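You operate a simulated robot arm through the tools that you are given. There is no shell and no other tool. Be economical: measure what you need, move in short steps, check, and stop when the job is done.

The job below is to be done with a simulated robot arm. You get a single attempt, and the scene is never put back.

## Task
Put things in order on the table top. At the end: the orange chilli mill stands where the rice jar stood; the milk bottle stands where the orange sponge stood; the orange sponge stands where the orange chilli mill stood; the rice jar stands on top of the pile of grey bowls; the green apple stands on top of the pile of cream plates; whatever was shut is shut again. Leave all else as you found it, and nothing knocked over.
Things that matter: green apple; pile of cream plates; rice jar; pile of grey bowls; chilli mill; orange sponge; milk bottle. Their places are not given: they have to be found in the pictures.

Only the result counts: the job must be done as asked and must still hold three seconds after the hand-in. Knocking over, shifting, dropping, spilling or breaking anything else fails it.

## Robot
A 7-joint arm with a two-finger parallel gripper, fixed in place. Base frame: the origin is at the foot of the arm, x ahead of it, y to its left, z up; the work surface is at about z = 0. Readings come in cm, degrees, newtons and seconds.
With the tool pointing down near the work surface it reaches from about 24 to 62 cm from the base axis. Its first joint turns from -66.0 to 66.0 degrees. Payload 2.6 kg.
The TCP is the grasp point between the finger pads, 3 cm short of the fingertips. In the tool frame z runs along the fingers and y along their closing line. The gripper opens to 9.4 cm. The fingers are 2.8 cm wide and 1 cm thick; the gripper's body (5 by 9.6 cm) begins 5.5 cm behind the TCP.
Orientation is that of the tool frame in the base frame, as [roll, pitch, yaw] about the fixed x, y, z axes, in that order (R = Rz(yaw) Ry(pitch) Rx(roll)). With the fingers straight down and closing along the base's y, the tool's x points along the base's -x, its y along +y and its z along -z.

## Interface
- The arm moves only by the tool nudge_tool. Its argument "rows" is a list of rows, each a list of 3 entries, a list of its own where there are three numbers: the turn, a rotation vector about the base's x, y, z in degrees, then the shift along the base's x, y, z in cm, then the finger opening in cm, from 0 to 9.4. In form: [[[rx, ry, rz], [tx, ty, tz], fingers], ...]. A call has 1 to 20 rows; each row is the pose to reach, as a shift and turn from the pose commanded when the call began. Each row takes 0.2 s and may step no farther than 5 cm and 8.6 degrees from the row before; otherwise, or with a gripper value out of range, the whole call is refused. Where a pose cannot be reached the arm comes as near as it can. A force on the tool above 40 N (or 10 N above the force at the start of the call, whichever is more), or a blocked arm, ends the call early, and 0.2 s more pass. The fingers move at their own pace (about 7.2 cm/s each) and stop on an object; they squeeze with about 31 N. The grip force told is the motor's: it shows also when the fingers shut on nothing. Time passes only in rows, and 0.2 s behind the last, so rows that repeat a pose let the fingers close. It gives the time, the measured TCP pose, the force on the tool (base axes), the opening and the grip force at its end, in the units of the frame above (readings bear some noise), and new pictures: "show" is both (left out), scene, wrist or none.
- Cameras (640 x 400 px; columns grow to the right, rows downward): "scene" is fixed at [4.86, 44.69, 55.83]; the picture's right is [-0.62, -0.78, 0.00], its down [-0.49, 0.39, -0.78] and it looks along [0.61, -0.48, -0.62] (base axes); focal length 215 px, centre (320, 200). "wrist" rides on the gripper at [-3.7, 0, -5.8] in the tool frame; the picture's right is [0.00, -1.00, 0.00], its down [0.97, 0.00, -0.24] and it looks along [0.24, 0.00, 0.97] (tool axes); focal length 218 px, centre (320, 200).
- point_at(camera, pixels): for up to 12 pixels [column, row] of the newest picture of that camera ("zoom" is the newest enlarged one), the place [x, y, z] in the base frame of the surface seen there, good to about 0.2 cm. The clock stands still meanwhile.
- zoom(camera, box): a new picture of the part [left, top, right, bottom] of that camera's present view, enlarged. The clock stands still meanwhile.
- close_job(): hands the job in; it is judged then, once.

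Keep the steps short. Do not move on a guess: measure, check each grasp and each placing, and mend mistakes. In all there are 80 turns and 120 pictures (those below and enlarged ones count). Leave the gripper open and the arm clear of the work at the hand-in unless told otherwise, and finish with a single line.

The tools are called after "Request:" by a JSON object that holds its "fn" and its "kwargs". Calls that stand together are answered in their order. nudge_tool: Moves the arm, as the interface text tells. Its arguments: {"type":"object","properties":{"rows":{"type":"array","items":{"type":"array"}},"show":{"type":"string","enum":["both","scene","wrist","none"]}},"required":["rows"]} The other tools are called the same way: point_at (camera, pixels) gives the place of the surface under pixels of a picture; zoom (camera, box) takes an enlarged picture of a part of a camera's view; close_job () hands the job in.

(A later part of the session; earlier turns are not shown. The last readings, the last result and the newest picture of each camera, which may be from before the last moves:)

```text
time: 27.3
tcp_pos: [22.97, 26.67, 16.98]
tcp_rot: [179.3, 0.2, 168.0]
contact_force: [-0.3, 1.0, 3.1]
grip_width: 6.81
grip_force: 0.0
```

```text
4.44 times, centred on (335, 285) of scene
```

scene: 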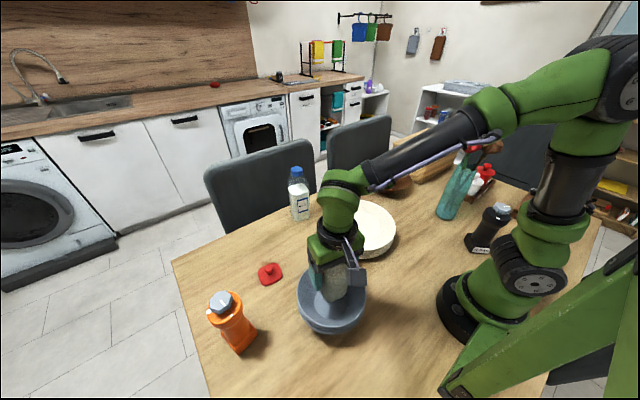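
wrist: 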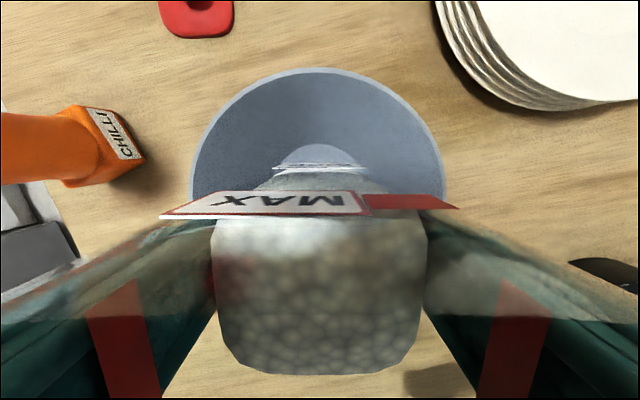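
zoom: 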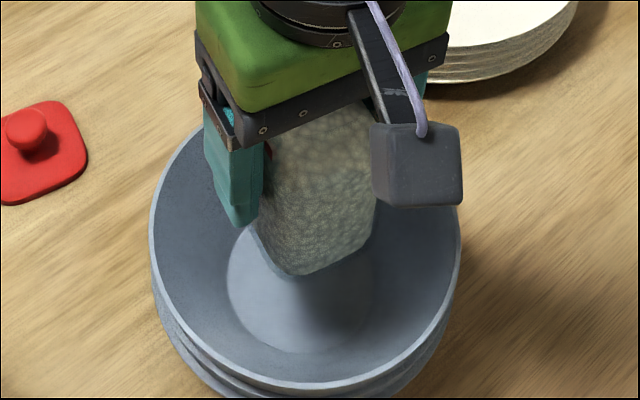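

The fingers are open (0 N grip) and the jar did not drop, so it is supported. I'll open fully, rise slowly, and view it from above.

Request:
{"fn": "nudge_tool", "kwargs": {"rows": [[[0, 0, 0], [0, 0, 0.1], 8], [[0, 0, 0], [0, 0, 0.3], 9.4], [[0, 0, 0], [0, 0, 1], 9.4], [[0, 0, 0], [0, 0, 3], 9.4], [[0, 0, 0], [0, 0, 6], 9.4], [[0, 0, 0], [0, 0, 10], 9.4], [[0, 0, 0], [0, 0, 13], 9.4]]}}

Request:
{"fn": "zoom", "kwargs": {"camera": "scene", "box": [270, 210, 390, 340]}}

```text
time: 28.9
tcp_pos: [23.05, 26.65, 30.11]
tcp_rot: [179.4, 0.3, 167.9]
contact_force: [0.4, 0.4, -0.6]
grip_width: 9.39
grip_force: 0.0
```

scene: 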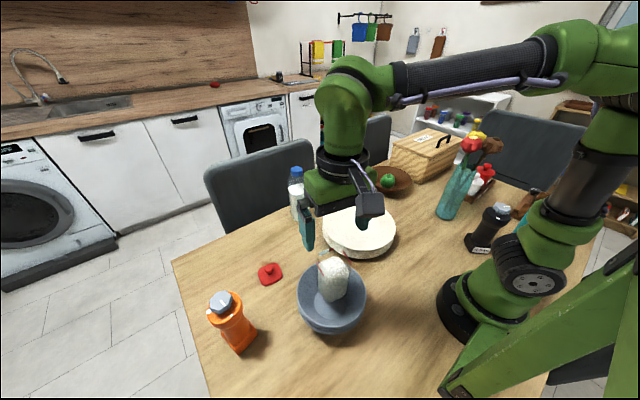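
wrist: 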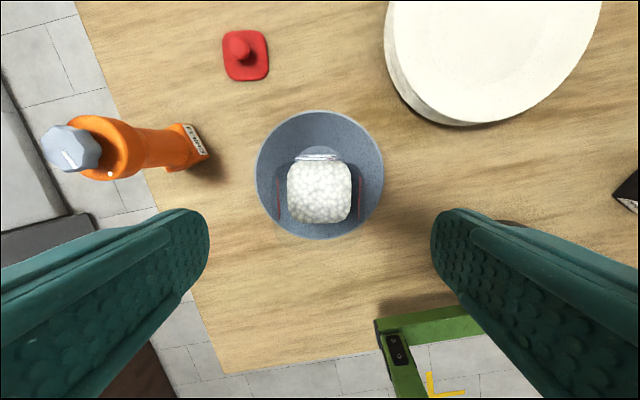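

```text
3.08 times, centred on (330, 275) of scene
```

zoom: 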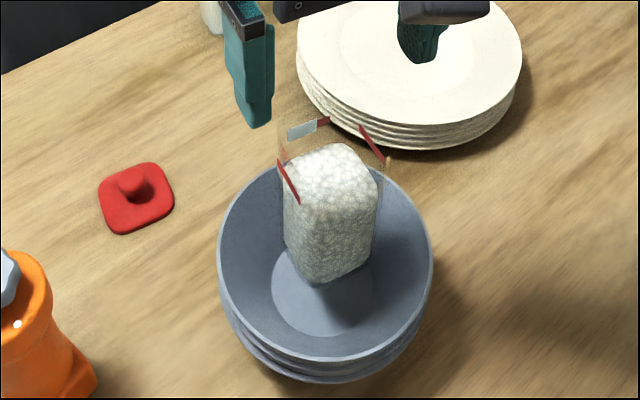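

The jar stands free. I'll check its level and position with surface points, and the lid on the table as well.

Request:
{"fn": "point_at", "kwargs": {"camera": "wrist", "pixels": [[292, 190], [345, 190], [320, 172], [320, 215], [320, 192], [320, 112], [258, 180], [380, 180], [246, 38], [230, 70], [262, 74], [192, 140]]}}

Request:
{"fn": "zoom", "kwargs": {"camera": "wrist", "box": [240, 100, 400, 250]}}

```text
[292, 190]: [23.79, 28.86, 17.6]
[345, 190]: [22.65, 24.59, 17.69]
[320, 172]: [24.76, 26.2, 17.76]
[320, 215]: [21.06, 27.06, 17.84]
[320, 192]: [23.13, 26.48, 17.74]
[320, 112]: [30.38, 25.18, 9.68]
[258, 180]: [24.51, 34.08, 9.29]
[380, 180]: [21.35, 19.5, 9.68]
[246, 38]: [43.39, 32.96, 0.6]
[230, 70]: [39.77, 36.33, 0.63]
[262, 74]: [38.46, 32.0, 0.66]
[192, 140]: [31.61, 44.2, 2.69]
```

```text
2.67 times, centred on (320, 175) of wrist
```

zoom: 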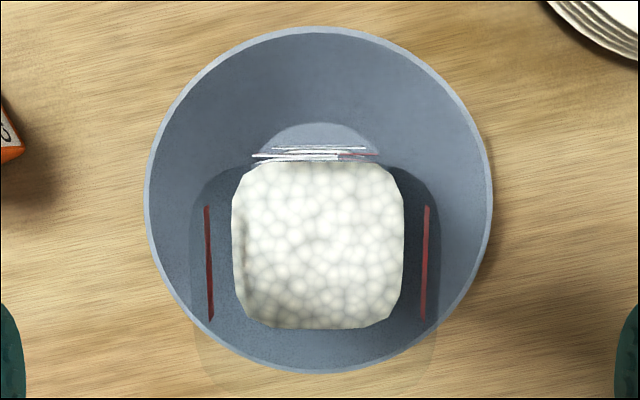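

The jar is level (rice top 17.7) and centred at (22.95, 26.65), mouth ≈22.4. Now I fetch the lid: move above (41.9, 34.0), straighten the tool's 0.6° tilt, and look.

Request:
{"fn": "nudge_tool", "kwargs": {"rows": [[[-0.2, 0.2, 0], [4.5, 1.8, 0], 9.4], [[-0.53, 0.41, 0], [9, 3.6, 0], 9.4], [[-0.53, 0.41, 0], [13, 5.2, -2], 8], [[-0.53, 0.41, 0], [16.5, 6.6, -5], 7], [[-0.53, 0.41, 0], [18.85, 7.3, -9], 6], [[-0.53, 0.41, 0], [18.85, 7.3, -14], 6], [[-0.53, 0.41, 0], [18.85, 7.3, -18], 6], [[-0.53, 0.41, 0], [18.85, 7.3, -18], 6]], "show": "wrist"}}

```text
time: 30.7
tcp_pos: [41.9, 34.03, 11.81]
tcp_rot: [-180.0, -0.1, 168.0]
contact_force: [0.9, 0.3, 0.6]
grip_width: 6.02
grip_force: 0.1
```

wrist: 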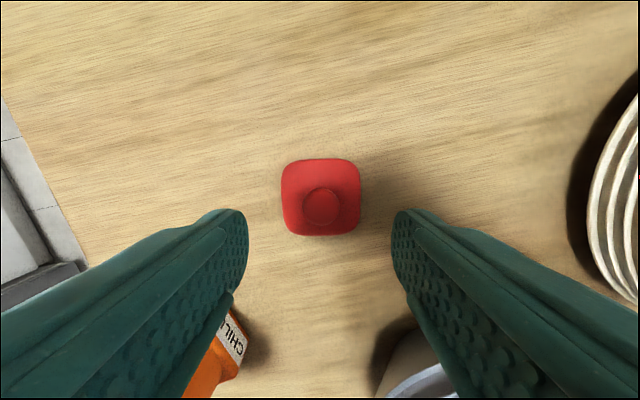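

Request:
{"fn": "point_at", "kwargs": {"camera": "wrist", "pixels": [[321, 206], [308, 206], [335, 206], [321, 190], [321, 222], [284, 195], [359, 195], [321, 162]]}}

```text
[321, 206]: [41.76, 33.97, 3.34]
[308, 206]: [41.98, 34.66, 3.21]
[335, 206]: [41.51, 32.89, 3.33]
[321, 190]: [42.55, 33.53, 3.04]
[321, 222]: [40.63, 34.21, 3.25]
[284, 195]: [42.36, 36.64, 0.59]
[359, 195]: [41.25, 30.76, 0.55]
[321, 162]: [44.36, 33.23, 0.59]
```

Knob centre (41.65, 33.9). I'll lower to z≈4.2, grip the knob, and lift.

Request:
{"fn": "nudge_tool", "kwargs": {"rows": [[[0, 0, 0], [-0.2, -0.1, -4], 6], [[0, 0, 0], [-0.2, -0.1, -6.8], 6], [[0, 0, 0], [-0.2, -0.1, -7.75], 5], [[0, 0, 0], [-0.2, -0.1, -7.75], 3], [[0, 0, 0], [-0.2, -0.1, -7.75], 1.5], [[0, 0, 0], [-0.2, -0.1, -7.75], 1.5], [[0, 0, 0], [-0.2, -0.1, -7], 1.5], [[0, 0, 0], [-0.2, -0.1, -3], 1.5], [[0, 0, 0], [-0.2, -0.1, 2], 1.5], [[0, 0, 0], [-0.2, -0.1, 7], 1.5], [[0, 0, 0], [-0.2, -0.1, 12], 1.5], [[0, 0, 0], [-0.2, -0.1, 17], 1.5], [[0, 0, 0], [-0.2, -0.1, 18.5], 1.5]], "show": "wrist"}}

```text
time: 33.5
tcp_pos: [41.76, 33.76, 30.41]
tcp_rot: [180.0, 0.0, 167.9]
contact_force: [0.5, 0.8, -0.4]
grip_width: 2.33
grip_force: 31.0
```

wrist: 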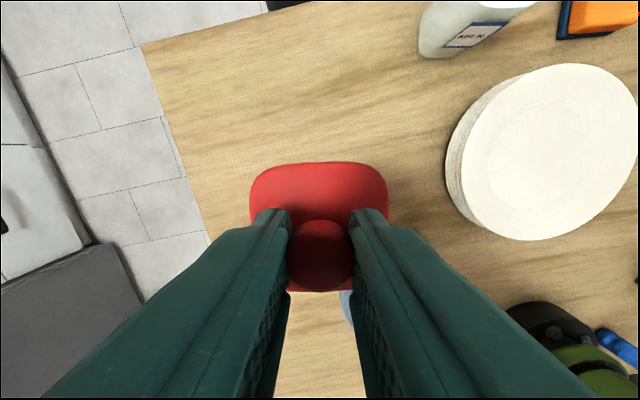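

Lid held. I'll carry it over the jar at (22.95, 26.65) and lower to about 1 cm above the mouth.

Request:
{"fn": "nudge_tool", "kwargs": {"rows": [[[0, 0, 0], [-4.5, -1.7, 0], 1.5], [[0, 0, 0], [-9, -3.5, 0], 1.5], [[0, 0, 0], [-13.5, -5.2, 0], 1.5], [[0, 0, 0], [-17, -6.6, 0], 1.5], [[0, 0, 0], [-18.7, -7.2, 0], 1.5], [[0, 0, 0], [-18.7, -7.2, -1.5], 1.5], [[0, 0, 0], [-18.7, -7.2, -2.8], 1.5], [[0, 0, 0], [-18.7, -7.2, -2.8], 1.5]]}}

Request:
{"fn": "zoom", "kwargs": {"camera": "scene", "box": [270, 180, 390, 340]}}

Request:
{"fn": "zoom", "kwargs": {"camera": "wrist", "box": [220, 80, 420, 300]}}

```text
time: 35.3
tcp_pos: [22.93, 26.77, 27.9]
tcp_rot: [-180.0, 0.0, 167.9]
contact_force: [0.8, -0.5, -0.4]
grip_width: 2.3
grip_force: 31.0
```

scene: 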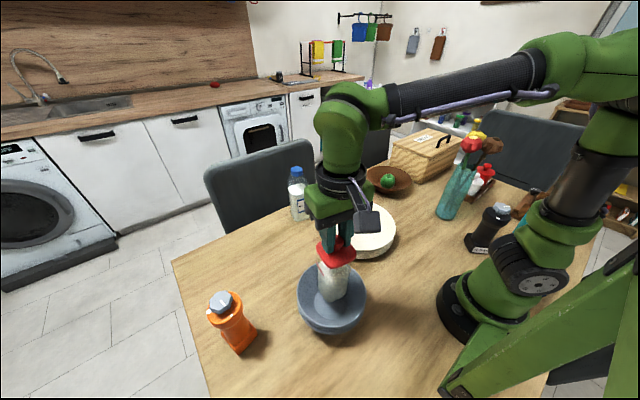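
wrist: 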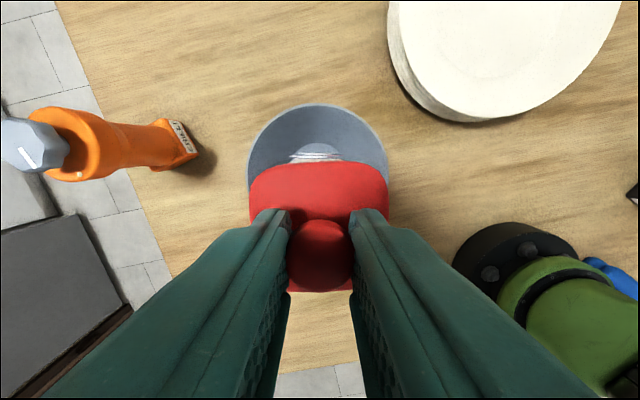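

```text
2.50 times, centred on (330, 260) of scene
```

zoom: 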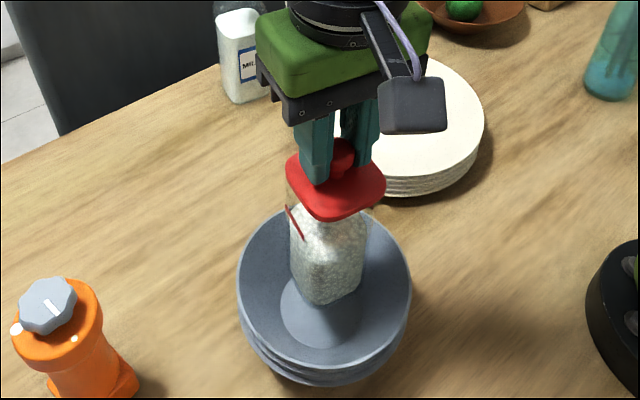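

```text
1.82 times, centred on (320, 190) of wrist
```

zoom: 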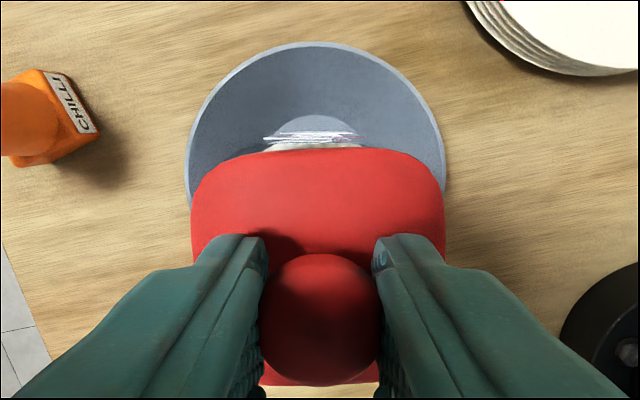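

Lid aligned over the jar. Contact is expected at z≈26.65; I'll lower in fine steps.

Request:
{"fn": "nudge_tool", "kwargs": {"rows": [[[0, 0, 0], [0, -0.05, -0.4], 1.5], [[0, 0, 0], [0, -0.05, -0.7], 1.5], [[0, 0, 0], [0, -0.05, -0.85], 1.5], [[0, 0, 0], [0, -0.05, -0.85], 1.5]], "show": "none"}}

Request:
{"fn": "nudge_tool", "kwargs": {"rows": [[[0, 0, 0], [0, 0, -0.1], 1.5], [[0, 0, 0], [0, 0, -0.2], 1.5], [[0, 0, 0], [0, 0, -0.2], 1.5]], "show": "none"}}

Request:
{"fn": "zoom", "kwargs": {"camera": "scene", "box": [290, 220, 370, 310]}}

```text
time: 36.3
tcp_pos: [22.91, 26.69, 26.67]
tcp_rot: [-179.9, -0.1, 167.8]
contact_force: [-0.7, -0.3, -0.8]
grip_width: 2.32
grip_force: 30.9
```

```text
time: 37.1
tcp_pos: [23.14, 26.83, 26.81]
tcp_rot: [179.6, 0.2, 167.9]
contact_force: [2.6, 2.8, 11.3]
grip_width: 2.27
grip_force: 30.6
```

```text
4.44 times, centred on (330, 265) of scene
```

zoom: 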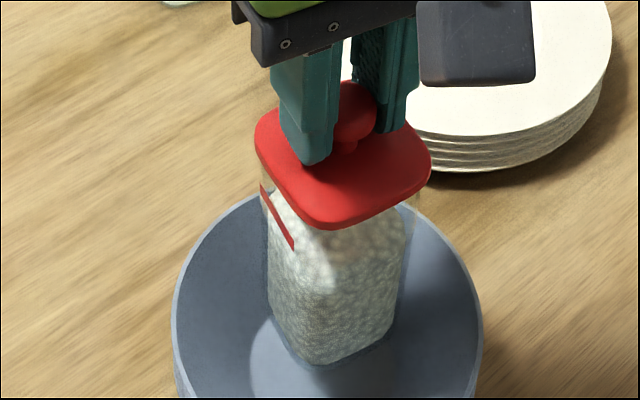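

Contact with 11 N at z≈26.75, lid sits square on the glass. I'll ease, open, and rise.

Request:
{"fn": "nudge_tool", "kwargs": {"rows": [[[0, 0, 0], [0, 0, 0.15], 1.5], [[0, 0, 0], [0, 0, 0.15], 2.6], [[0, 0, 0], [0, 0, 0.15], 4], [[0, 0, 0], [0, 0, 0.3], 5], [[0, 0, 0], [0, 0, 2], 5], [[0, 0, 0], [0, 0, 6], 5], [[0, 0, 0], [0, 0, 10], 5]]}}

Request:
{"fn": "zoom", "kwargs": {"camera": "scene", "box": [280, 210, 380, 330]}}

Request:
{"fn": "point_at", "kwargs": {"camera": "wrist", "pixels": [[293, 190], [347, 190], [320, 168], [320, 216], [320, 195]]}}

```text
time: 38.7
tcp_pos: [22.93, 26.85, 36.57]
tcp_rot: [-180.0, -0.1, 167.9]
contact_force: [0.2, -0.2, 0.4]
grip_width: 5.01
grip_force: 0.0
```

scene: 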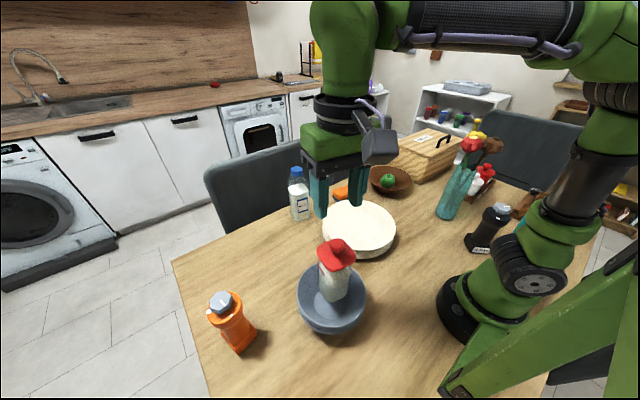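
wrist: 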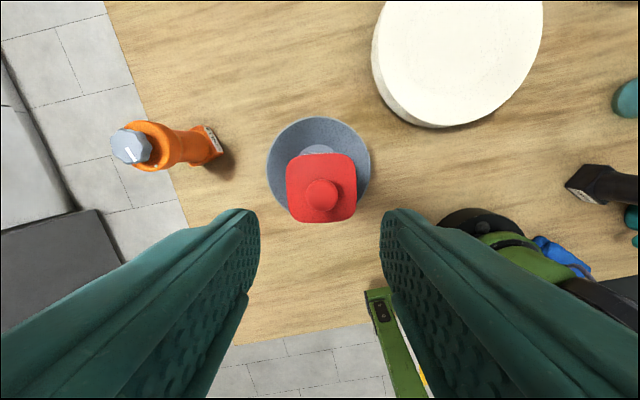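

```text
3.33 times, centred on (330, 270) of scene
```

zoom: 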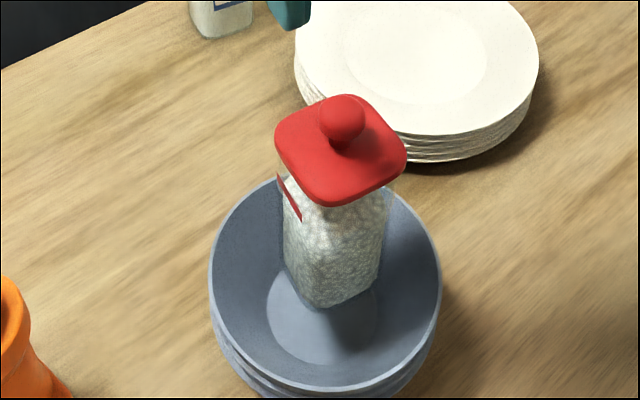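

```text
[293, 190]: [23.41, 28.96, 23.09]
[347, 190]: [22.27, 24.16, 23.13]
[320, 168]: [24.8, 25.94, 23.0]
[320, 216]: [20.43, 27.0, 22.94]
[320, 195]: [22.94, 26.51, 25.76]
```

Rice jar done (lid level at 23.05). Next the chilli mill: move above it, around (29.5, 47), at z≈31.

Request:
{"fn": "nudge_tool", "kwargs": {"rows": [[[0, 0, 0], [1.5, 4.5, 0], 7], [[0, 0, 0], [3, 9, -1], 9.4], [[0, 0, 0], [4.8, 13.5, -2], 9.4], [[0, 0, 0], [6.3, 17.5, -4], 9.4], [[0, 0, 0], [6.5, 20, -5.5], 9.4], [[0, 0, 0], [6.5, 20, -5.5], 9.4]]}}

Request:
{"fn": "zoom", "kwargs": {"camera": "scene", "box": [190, 270, 270, 360]}}

```text
time: 40.1
tcp_pos: [29.03, 46.28, 31.52]
tcp_rot: [179.9, 0.1, 167.9]
contact_force: [-0.2, 0.1, 0.3]
grip_width: 9.41
grip_force: 0.0
out of reach, approached as far as the arm can: row 5, 6
```

scene: 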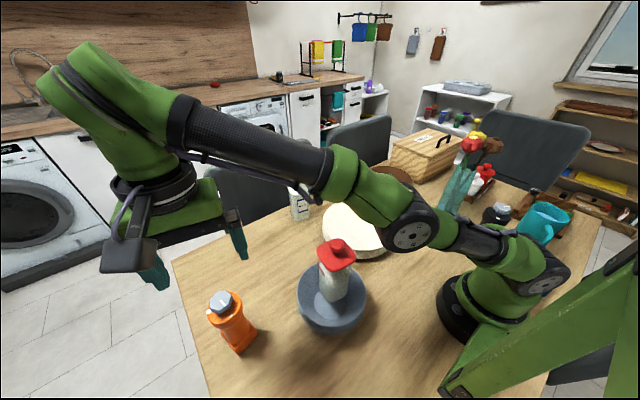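
wrist: 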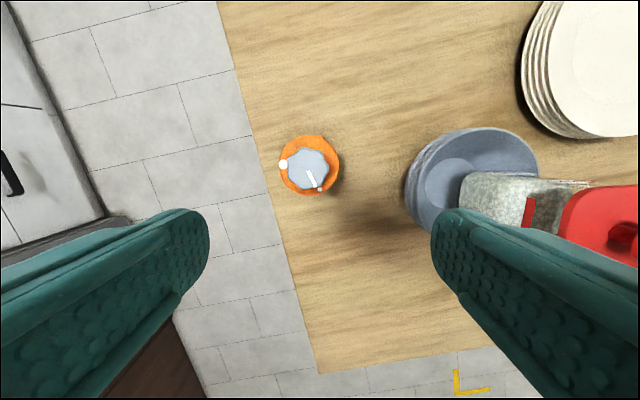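

```text
4.44 times, centred on (230, 315) of scene
```

zoom: 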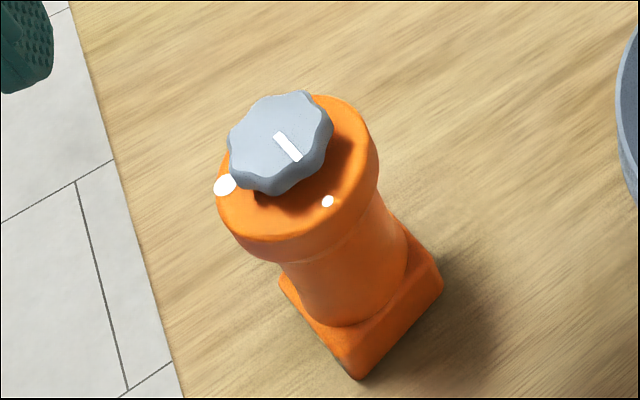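

The mill has a dial with a mark (I'll leave that untouched) and a round flange on a narrower waist and a square base. I'll measure it.

Request:
{"fn": "zoom", "kwargs": {"camera": "wrist", "box": [260, 120, 360, 210]}}

Request:
{"fn": "point_at", "kwargs": {"camera": "wrist", "pixels": [[282, 172], [337, 172], [310, 138], [316, 193], [308, 168], [308, 152], [295, 186], [338, 180]]}}

Request:
{"fn": "point_at", "kwargs": {"camera": "scene", "pixels": [[226, 340], [236, 353], [254, 333], [246, 322], [240, 343], [235, 325], [222, 324], [242, 300], [246, 316], [230, 332], [222, 300]]}}

```text
4.44 times, centred on (310, 165) of wrist
```

zoom: 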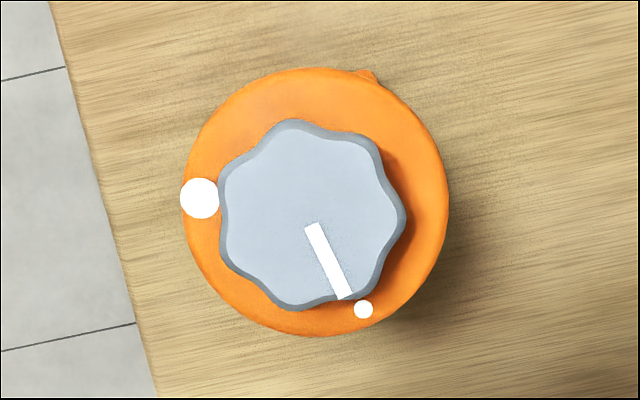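

```text
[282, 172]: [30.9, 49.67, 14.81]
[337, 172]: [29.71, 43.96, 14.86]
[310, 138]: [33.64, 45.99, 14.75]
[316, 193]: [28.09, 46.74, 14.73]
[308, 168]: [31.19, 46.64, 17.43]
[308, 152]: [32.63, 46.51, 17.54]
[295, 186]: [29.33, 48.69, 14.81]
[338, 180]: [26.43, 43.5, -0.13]
```

```text
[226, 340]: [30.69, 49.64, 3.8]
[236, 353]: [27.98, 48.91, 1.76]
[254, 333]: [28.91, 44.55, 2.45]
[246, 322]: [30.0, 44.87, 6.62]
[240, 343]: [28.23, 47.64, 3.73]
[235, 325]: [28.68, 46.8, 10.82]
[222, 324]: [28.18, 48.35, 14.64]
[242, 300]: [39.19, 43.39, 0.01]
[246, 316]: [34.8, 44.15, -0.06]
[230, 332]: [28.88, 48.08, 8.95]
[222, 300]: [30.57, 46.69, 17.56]
```

Mill: centre ≈ (30.85, 46.75), flange z up to 14.8, ⌀5.8, dial top 17.55. I'll go down to z≈22 first (arm is near its reach limit) and re-check the pose.

Request:
{"fn": "nudge_tool", "kwargs": {"rows": [[[0, 0, 0], [0.5, 0, -3], 9.4], [[0, 0, 0], [1.2, 0, -6], 9.4], [[0, 0, 0], [1.5, 0, -8.5], 9.4], [[0, 0, 0], [1.5, 0, -8.5], 9.4]], "show": "wrist"}}

```text
time: 41.1
tcp_pos: [31.84, 48.14, 24.05]
tcp_rot: [-179.9, -0.1, 167.9]
contact_force: [0.7, 0.0, -0.5]
grip_width: 9.41
grip_force: 0.1
out of reach, approached as far as the arm can: row 1, 2, 3, 4
```

wrist: 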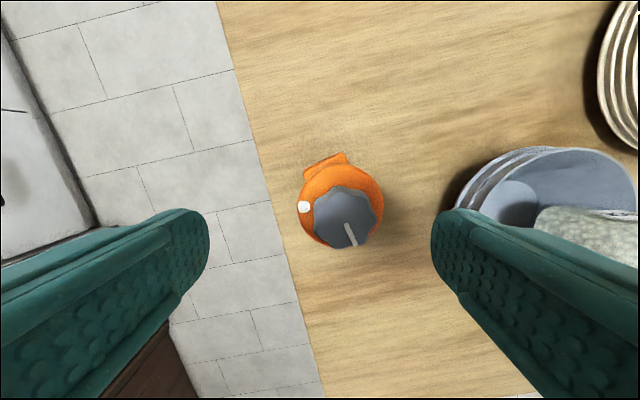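

The arm's clamped solution is a bit off from the command. I'll go down a further 3 cm with no sideways command and re-read.

Request:
{"fn": "nudge_tool", "kwargs": {"rows": [[[0, 0, 0], [0, 0, -1.5], 9.4], [[0, 0, 0], [0, 0, -3], 9.4], [[0, 0, 0], [0, 0, -3], 9.4]], "show": "wrist"}}

```text
time: 41.9
tcp_pos: [32.57, 49.08, 21.22]
tcp_rot: [-179.8, -0.1, 168.0]
contact_force: [0.5, -0.2, -1.1]
grip_width: 9.38
grip_force: 0.2
out of reach, approached as far as the arm can: row 1, 2, 3
```

wrist: 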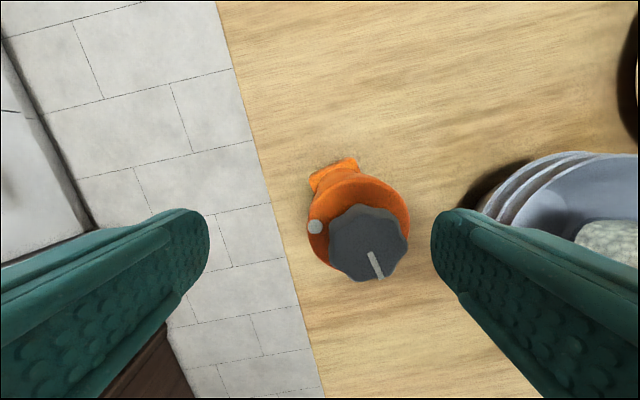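

Actual pose (32.57, 49.08, 21.22) is outward of the mill. I'll shift inward (−1.7, −2.3) at this height and re-read.

Request:
{"fn": "nudge_tool", "kwargs": {"rows": [[[0, 0, 0], [-0.8, -1.1, 0], 9.4], [[0, 0, 0], [-1.7, -2.3, 0], 9.4], [[0, 0, 0], [-1.7, -2.3, 0], 9.4]], "show": "wrist"}}

```text
time: 42.7
tcp_pos: [32.45, 48.78, 22.28]
tcp_rot: [180.0, -0.1, 167.9]
contact_force: [-0.1, -0.3, 0.2]
grip_width: 9.42
grip_force: 0.1
out of reach, approached as far as the arm can: row 1, 2, 3
```

wrist: 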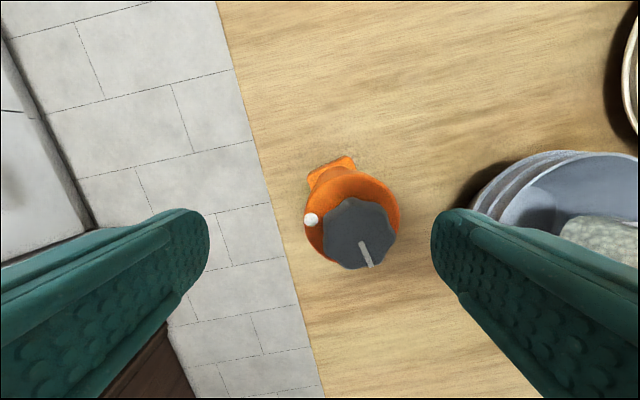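

Still clamped at the reach limit; I'll shift further inward until the pose is tracked again.

Request:
{"fn": "nudge_tool", "kwargs": {"rows": [[[0, 0, 0], [-1, -1.4, 0.5], 9.4], [[0, 0, 0], [-2, -2.8, 1], 9.4], [[0, 0, 0], [-3, -4.2, 1], 9.4], [[0, 0, 0], [-3, -4.2, 1], 9.4]], "show": "none"}}

```text
time: 43.7
tcp_pos: [31.76, 48.15, 24.52]
tcp_rot: [-179.9, -0.1, 167.8]
contact_force: [-0.8, -0.3, -0.6]
grip_width: 9.42
grip_force: 0.0
out of reach, approached as far as the arm can: row 1, 2, 3, 4
```

The solver seems stuck near its limit. I'll back off inward and up to a freely tracked pose first, then re-approach lower.

Request:
{"fn": "nudge_tool", "kwargs": {"rows": [[[0, 0, 0], [-0.5, -2, 2], 9.4], [[0, 0, 0], [-1, -4.5, 4], 9.4], [[0, 0, 0], [-1, -7, 5], 9.4], [[0, 0, 0], [-1, -10, 5], 9.4], [[0, 0, 0], [-1, -10, 5], 9.4]], "show": "scene"}}

```text
time: 44.9
tcp_pos: [34.25, 42.44, 31.27]
tcp_rot: [180.0, 0.0, 167.8]
contact_force: [-0.4, -0.4, -0.4]
grip_width: 9.41
grip_force: 0.1
out of reach, approached as far as the arm can: row 1, 2, 3, 4, 5
```

scene: 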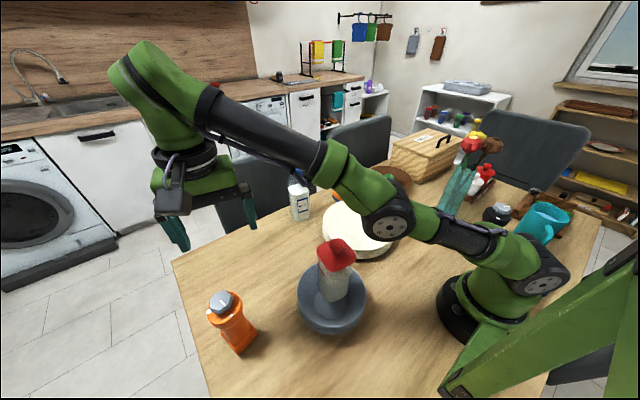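

Arm is fully stretched; the internal command is still outward. I'll pull further inward until the "out of reach" note vanishes.

Request:
{"fn": "nudge_tool", "kwargs": {"rows": [[[0, 0, 0], [-2.5, -2.5, 0], 9.4], [[0, 0, 0], [-5, -5, 0], 9.4], [[0, 0, 0], [-7.5, -7.5, 0], 9.4], [[0, 0, 0], [-7.5, -7.5, 0], 9.4]], "show": "none"}}

```text
time: 45.9
tcp_pos: [29.1, 37.98, 39.47]
tcp_rot: [166.4, 5.2, 166.4]
contact_force: [-2.2, -3.2, -4.6]
grip_width: 9.4
grip_force: 0.1
out of reach, approached as far as the arm can: row 1, 2, 3
```

Request:
{"fn": "nudge_tool", "kwargs": {"rows": [[[0, 0, 0], [0, 0, 0], 9.4], [[0, 0, 0], [0, 0, 0], 9.4], [[0, 0, 0], [0, 0, 0], 9.4]], "show": "scene"}}

```text
time: 46.7
tcp_pos: [26.51, 34.87, 30.86]
tcp_rot: [-180.0, 0.1, 167.9]
contact_force: [0.5, -0.3, -0.3]
grip_width: 9.42
grip_force: 0.0
```

scene: 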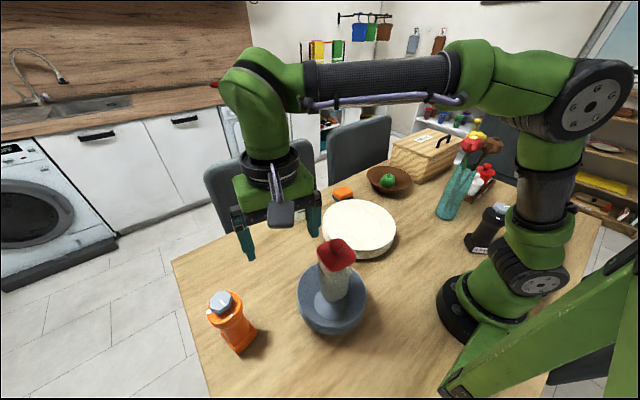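

Tracked again at (26.5, 34.9, 30.9). Now: outward to (30, 41), down to z≈22 there, then out over the mill (30.85, 46.75).

Request:
{"fn": "nudge_tool", "kwargs": {"rows": [[[0, 0, 0], [2, 3.2, 0], 9.4], [[0, 0, 0], [3.5, 6.3, -1], 9.4], [[0, 0, 0], [3.8, 7, -5], 9.4], [[0, 0, 0], [4, 8, -8.5], 9.4], [[0, 0, 0], [4.2, 10.5, -9], 9.4], [[0, 0, 0], [4.35, 11.85, -9], 9.4], [[0, 0, 0], [4.35, 11.85, -9], 9.4]], "show": "wrist"}}

Request:
{"fn": "point_at", "kwargs": {"camera": "wrist", "pixels": [[320, 180], [320, 200], [290, 195], [350, 195], [320, 160], [320, 230]]}}

```text
time: 48.3
tcp_pos: [30.98, 47.07, 21.9]
tcp_rot: [180.0, 0.0, 168.0]
contact_force: [-0.1, -0.9, 1.0]
grip_width: 9.4
grip_force: 0.0
```

wrist: 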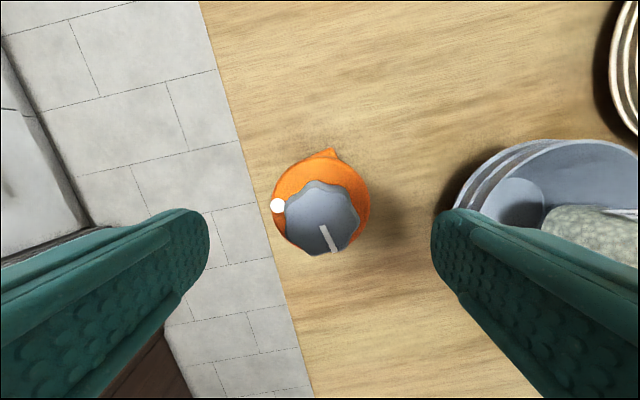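

```text
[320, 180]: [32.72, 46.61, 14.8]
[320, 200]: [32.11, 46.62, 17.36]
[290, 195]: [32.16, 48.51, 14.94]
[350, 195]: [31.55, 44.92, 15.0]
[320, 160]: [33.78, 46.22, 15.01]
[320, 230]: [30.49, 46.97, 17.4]
```

Tracked well and centred (mill axis ≈ (30.9, 46.8)). I'll lower to z≈12.6 (palm 0.6 cm above the dial), close on the body, and lift 1.5 cm.

Request:
{"fn": "nudge_tool", "kwargs": {"rows": [[[0, 0, 0], [0, 0, -4], 9.4], [[0, 0, 0], [0, 0, -7.5], 9.4], [[0, 0, 0], [0, 0, -9.3], 9.4], [[0, 0, 0], [0, 0, -9.3], 7.5], [[0, 0, 0], [0, 0, -9.3], 5.5], [[0, 0, 0], [0, 0, -9.3], 4], [[0, 0, 0], [0, 0, -9.3], 4], [[0, 0, 0], [0, 0, -8.8], 4], [[0, 0, 0], [0, 0, -7.8], 4], [[0, 0, 0], [0, 0, -7.8], 4]]}}

Request:
{"fn": "zoom", "kwargs": {"camera": "scene", "box": [180, 250, 290, 370]}}

```text
time: 50.5
tcp_pos: [31.0, 47.06, 14.2]
tcp_rot: [-180.0, 0.0, 167.9]
contact_force: [0.4, 1.0, -2.4]
grip_width: 6.12
grip_force: 30.8
```

scene: 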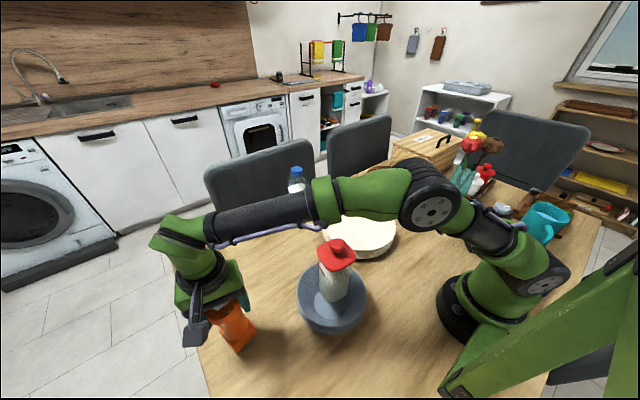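
wrist: 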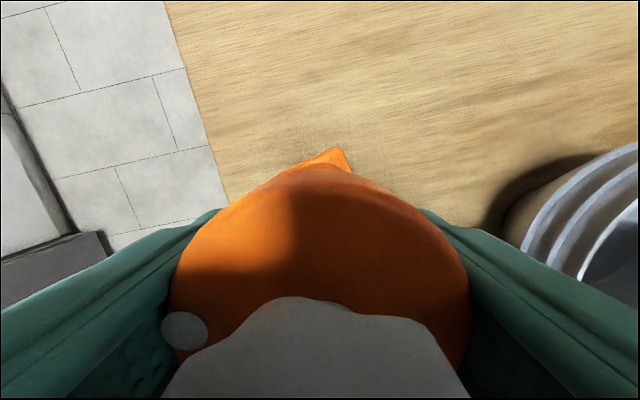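

```text
3.33 times, centred on (235, 310) of scene
```

zoom: 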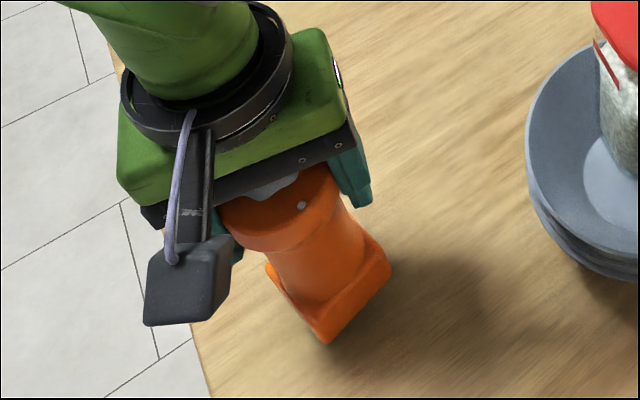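

The mill seems to lift in one piece (−2.4 N). I'll check its base height before carrying.

Request:
{"fn": "point_at", "kwargs": {"camera": "zoom", "pixels": [[320, 333], [350, 300], [385, 262], [290, 300], [300, 265]]}}

```text
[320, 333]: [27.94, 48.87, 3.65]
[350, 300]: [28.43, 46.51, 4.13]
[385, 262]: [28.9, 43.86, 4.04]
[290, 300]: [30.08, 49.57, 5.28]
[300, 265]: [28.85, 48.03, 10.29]
```

The mill is up 1.6 cm as a whole. I'll lift to z≈18 and carry it to the jar's old place (45.1, 20.7).

Request:
{"fn": "nudge_tool", "kwargs": {"rows": [[[0, 0, 0], [0, 0, 3.5], 4], [[0, 0, 0], [2, -4, 4], 4], [[0, 0, 0], [4.1, -8, 4], 4], [[0, 0, 0], [6.2, -12, 4], 4], [[0, 0, 0], [8.3, -16, 4], 4], [[0, 0, 0], [10.4, -20, 4], 4], [[0, 0, 0], [12.5, -23.8, 4], 4], [[0, 0, 0], [14.25, -26.05, 4], 4], [[0, 0, 0], [14.25, -26.05, 1], 4], [[0, 0, 0], [14.25, -26.05, -0.8], 4], [[0, 0, 0], [14.25, -26.05, -0.8], 4]]}}

Request:
{"fn": "zoom", "kwargs": {"camera": "scene", "box": [250, 150, 350, 260]}}

```text
time: 52.9
tcp_pos: [45.39, 20.76, 13.45]
tcp_rot: [-180.0, -0.1, 167.9]
contact_force: [0.1, 0.7, -1.8]
grip_width: 6.14
grip_force: 31.2
```

scene: 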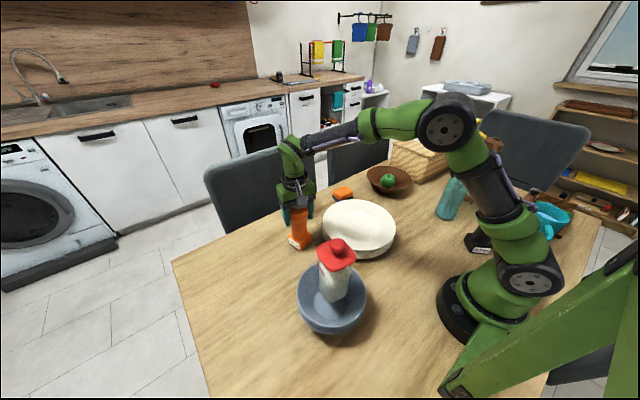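
wrist: 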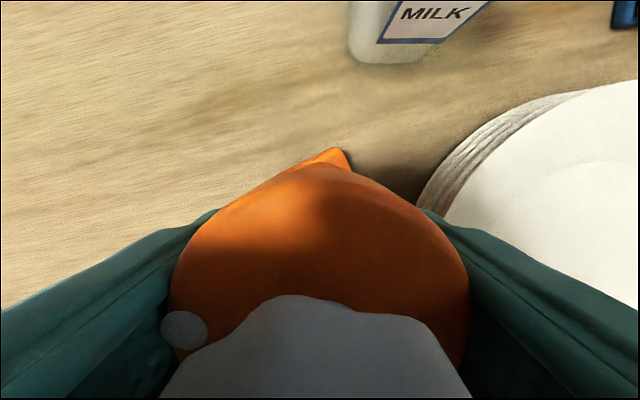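

```text
3.64 times, centred on (300, 205) of scene
```

zoom: 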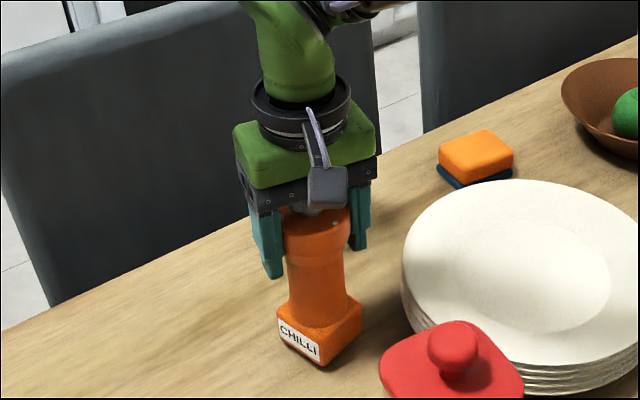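

Over the spot, base about 0.8 cm up. I'll lower in fine steps to contact.

Request:
{"fn": "nudge_tool", "kwargs": {"rows": [[[0, 0, 0], [-0.1, 0, -0.3], 4], [[0, 0, 0], [-0.1, 0, -0.55], 4], [[0, 0, 0], [-0.1, 0, -0.7], 4], [[0, 0, 0], [-0.1, 0, -0.75], 4], [[0, 0, 0], [-0.1, 0, -0.75], 4]], "show": "none"}}

Request:
{"fn": "zoom", "kwargs": {"camera": "scene", "box": [270, 190, 330, 260]}}

```text
time: 54.1
tcp_pos: [45.19, 20.81, 12.65]
tcp_rot: [-180.0, -0.1, 167.9]
contact_force: [-0.7, 1.2, -1.3]
grip_width: 6.14
grip_force: 30.6
```

```text
5.71 times, centred on (300, 225) of scene
```

zoom: 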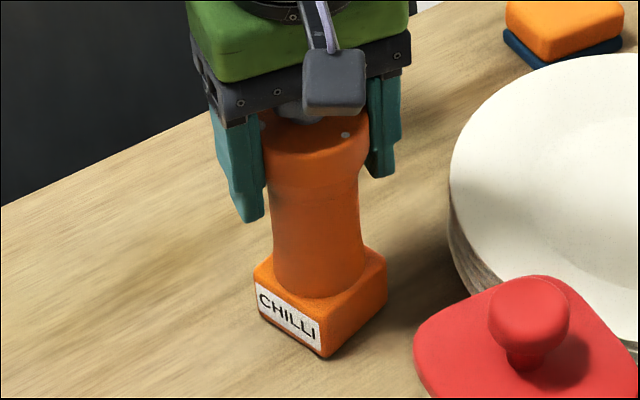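

Nearly down; a last few tenths to get contact, then release and rise.

Request:
{"fn": "nudge_tool", "kwargs": {"rows": [[[0, 0, 0], [0, 0, -0.1], 4], [[0, 0, 0], [0, 0, -0.2], 4], [[0, 0, 0], [0, 0, -0.2], 4]], "show": "none"}}

```text
time: 54.9
tcp_pos: [45.26, 20.85, 12.65]
tcp_rot: [179.9, 0.1, 167.9]
contact_force: [-5.0, -5.6, 16.0]
grip_width: 6.13
grip_force: 31.3
```

Contact (16 N). Ease, open slowly, rise to z≈27.

Request:
{"fn": "nudge_tool", "kwargs": {"rows": [[[0, 0, 0], [0, 0, 0.12], 4], [[0, 0, 0], [0, 0, 0.15], 6.2], [[0, 0, 0], [0, 0, 0.15], 7], [[0, 0, 0], [0, 0, 0.15], 9.4], [[0, 0, 0], [0, 0, 0.15], 9.4], [[0, 0, 0], [0, 0, 2], 9.4], [[0, 0, 0], [0, 0, 6], 9.4], [[0, 0, 0], [0, 0, 10.5], 9.4], [[0, 0, 0], [0, 0, 14.5], 9.4]]}}

Request:
{"fn": "point_at", "kwargs": {"camera": "wrist", "pixels": [[290, 190], [350, 190], [320, 165], [320, 215], [498, 70], [575, 55], [540, 40], [575, 12], [505, 22]]}}

Request:
{"fn": "zoom", "kwargs": {"camera": "wrist", "box": [440, 0, 640, 120]}}

```text
time: 56.9
tcp_pos: [44.93, 20.72, 27.3]
tcp_rot: [-180.0, 0.0, 168.0]
contact_force: [1.2, 0.6, -0.3]
grip_width: 9.42
grip_force: 0.0
```

scene: 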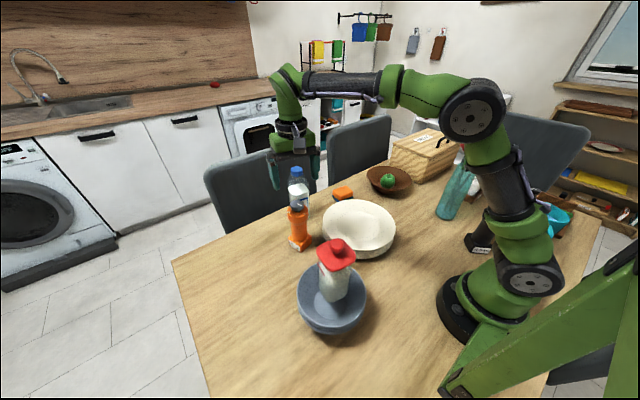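
wrist: 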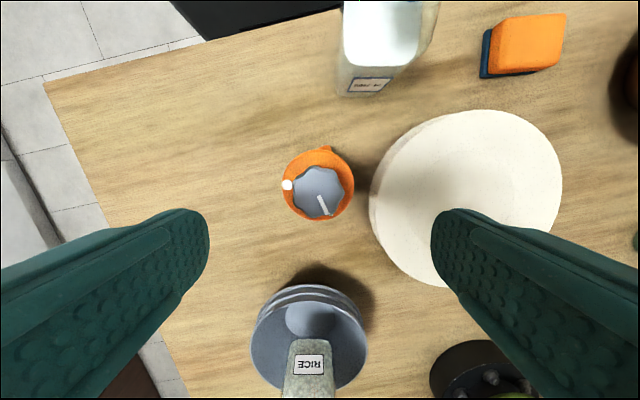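

```text
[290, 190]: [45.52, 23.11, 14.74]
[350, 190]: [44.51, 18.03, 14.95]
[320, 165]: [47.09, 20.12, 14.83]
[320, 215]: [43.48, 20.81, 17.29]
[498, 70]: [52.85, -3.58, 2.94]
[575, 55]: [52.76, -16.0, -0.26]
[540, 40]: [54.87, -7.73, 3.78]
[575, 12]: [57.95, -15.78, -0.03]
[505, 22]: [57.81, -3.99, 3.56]
```

```text
3.20 times, centred on (540, 60) of wrist
```

zoom: 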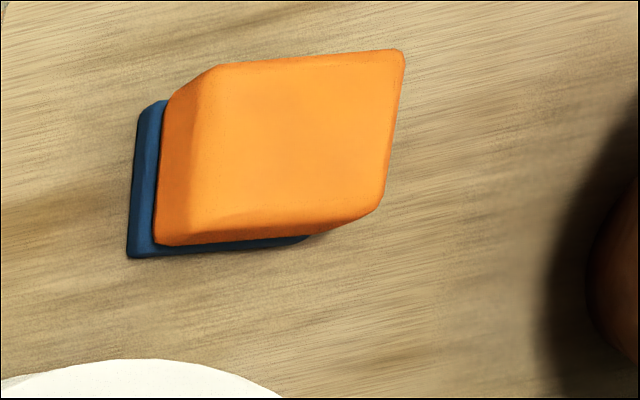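

The mill stands at its new place. Next the sponge: I'll travel at z≈27 past the milk bottle, then lower over the sponge near (53.5, −6.3).

Request:
{"fn": "nudge_tool", "kwargs": {"rows": [[[0, 0, 0], [0, -4.8, 0], 9.4], [[0, 0, 0], [0, -9.6, 0], 9.4], [[0, 0, 0], [0, -14.4, 0], 9.4], [[0, 0, 0], [0, -19, 0], 9.4], [[0, 0, 0], [0.5, -23.5, 0], 9.4], [[0, 0, 0], [1.5, -26.8, -2], 9.4], [[0, 0, 0], [4, -26.8, -6], 9.4], [[0, 0, 0], [7, -26.8, -9], 9.4], [[0, 0, 0], [9, -26.8, -11], 9.4], [[0, 0, 0], [9, -26.8, -11], 9.4]]}}

Request:
{"fn": "zoom", "kwargs": {"camera": "wrist", "box": [230, 110, 410, 240]}}

```text
time: 59.1
tcp_pos: [54.32, -5.88, 15.96]
tcp_rot: [-180.0, 0.0, 167.9]
contact_force: [0.4, -0.7, 0.2]
grip_width: 9.41
grip_force: 0.1
```

scene: 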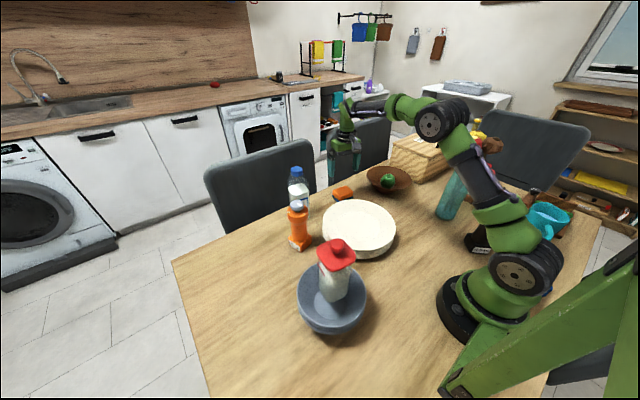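
wrist: 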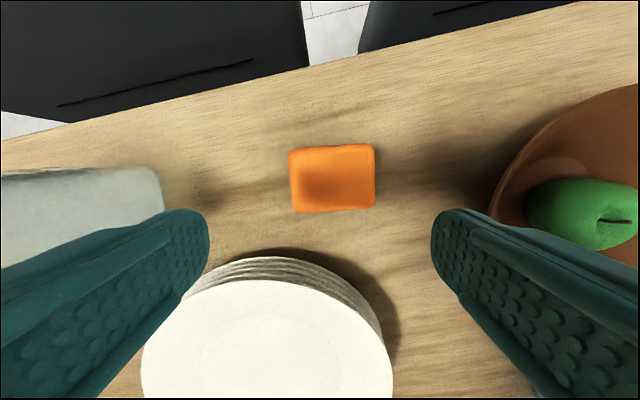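

```text
3.08 times, centred on (320, 175) of wrist
```

zoom: 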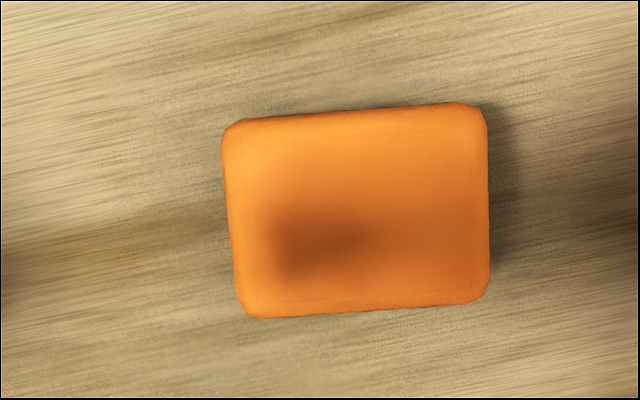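

Request:
{"fn": "point_at", "kwargs": {"camera": "wrist", "pixels": [[292, 180], [373, 180], [330, 147], [335, 209], [333, 178], [296, 152], [370, 148], [300, 208], [371, 204], [155, 205], [505, 200], [560, 195]]}}

Request:
{"fn": "zoom", "kwargs": {"camera": "scene", "box": [320, 170, 370, 215]}}

```text
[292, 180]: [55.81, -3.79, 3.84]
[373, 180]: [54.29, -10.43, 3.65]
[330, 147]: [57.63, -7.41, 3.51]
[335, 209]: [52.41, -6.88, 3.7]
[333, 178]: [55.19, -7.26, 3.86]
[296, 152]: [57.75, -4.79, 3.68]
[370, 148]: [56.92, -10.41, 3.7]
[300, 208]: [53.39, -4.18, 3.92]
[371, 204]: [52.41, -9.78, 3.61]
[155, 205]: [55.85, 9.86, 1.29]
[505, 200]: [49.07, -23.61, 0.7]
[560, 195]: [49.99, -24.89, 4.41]
```

```text
8.89 times, centred on (345, 192) of scene
```

zoom: 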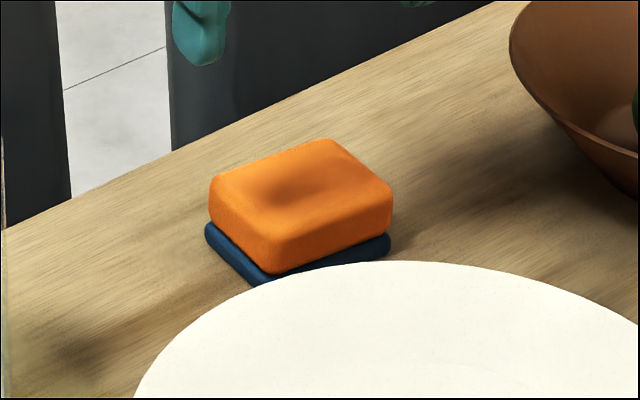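

Sponge (orange with blue under-layer): centre ≈ (55.05, −7.1), top 3.8, 6.8×5.3, yaw ≈ −9°. I'll align (+3° turn) and descend to z≈8 for a check.

Request:
{"fn": "nudge_tool", "kwargs": {"rows": [[[0, 0, 3], [0.9, -1.1, -2], 9.4], [[0, 0, 3], [0.9, -1.1, -5], 9.4], [[0, 0, 3], [0.9, -1.1, -8], 9.4], [[0, 0, 3], [0.9, -1.1, -8], 9.4]]}}

Request:
{"fn": "point_at", "kwargs": {"camera": "wrist", "pixels": [[265, 230], [375, 230], [320, 190], [320, 240]]}}

```text
time: 60.1
tcp_pos: [55.09, -6.94, 8.08]
tcp_rot: [-180.0, 0.0, 170.9]
contact_force: [0.3, 0.1, -0.1]
grip_width: 9.39
grip_force: 0.1
```

scene: 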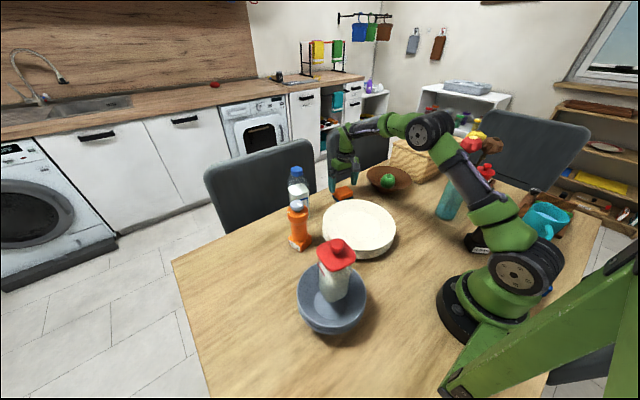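
wrist: 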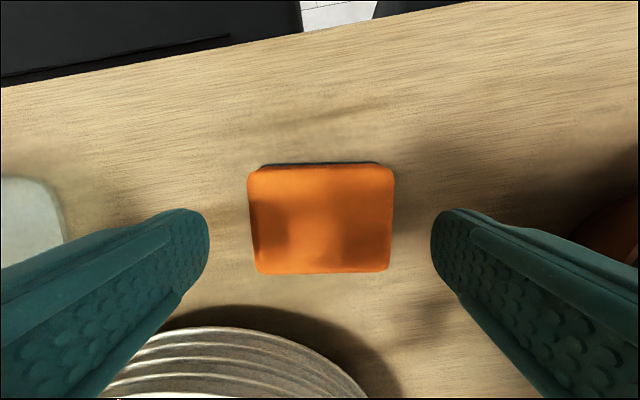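

```text
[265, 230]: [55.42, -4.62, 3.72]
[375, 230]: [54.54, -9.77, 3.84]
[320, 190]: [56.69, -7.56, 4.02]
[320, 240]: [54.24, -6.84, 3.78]
```

Centred and aligned. I'll lower to z≈4.3 (tips at 1.3), grip, and lift 2 cm as a test.

Request:
{"fn": "nudge_tool", "kwargs": {"rows": [[[0, 0, 0], [0, 0, -2.5], 9.4], [[0, 0, 0], [0, 0, -3.75], 9.4], [[0, 0, 0], [0, 0, -3.75], 7.5], [[0, 0, 0], [0, 0, -3.75], 5.5], [[0, 0, 0], [0, 0, -3.75], 5.5], [[0, 0, 0], [0, 0, -3.75], 5.5], [[0, 0, 0], [0, 0, -3], 5.5], [[0, 0, 0], [0, 0, -1.75], 5.5], [[0, 0, 0], [0, 0, -1.75], 5.5]]}}

Request:
{"fn": "zoom", "kwargs": {"camera": "scene", "box": [310, 150, 380, 215]}}

```text
time: 62.1
tcp_pos: [55.15, -7.01, 6.22]
tcp_rot: [-180.0, -0.1, 170.8]
contact_force: [-0.3, -0.3, -0.3]
grip_width: 7.55
grip_force: 30.9
```

scene: 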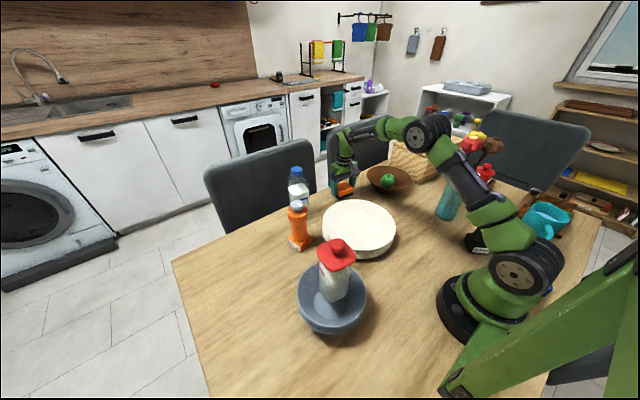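
wrist: 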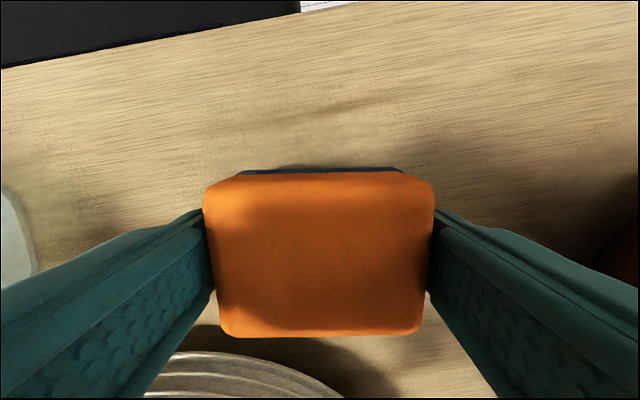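

```text
6.15 times, centred on (345, 182) of scene
```

zoom: 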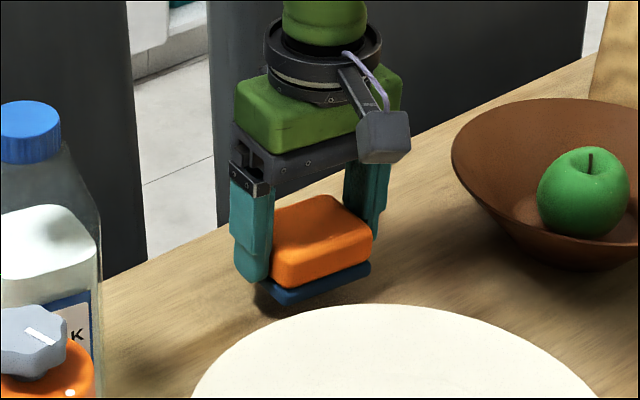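

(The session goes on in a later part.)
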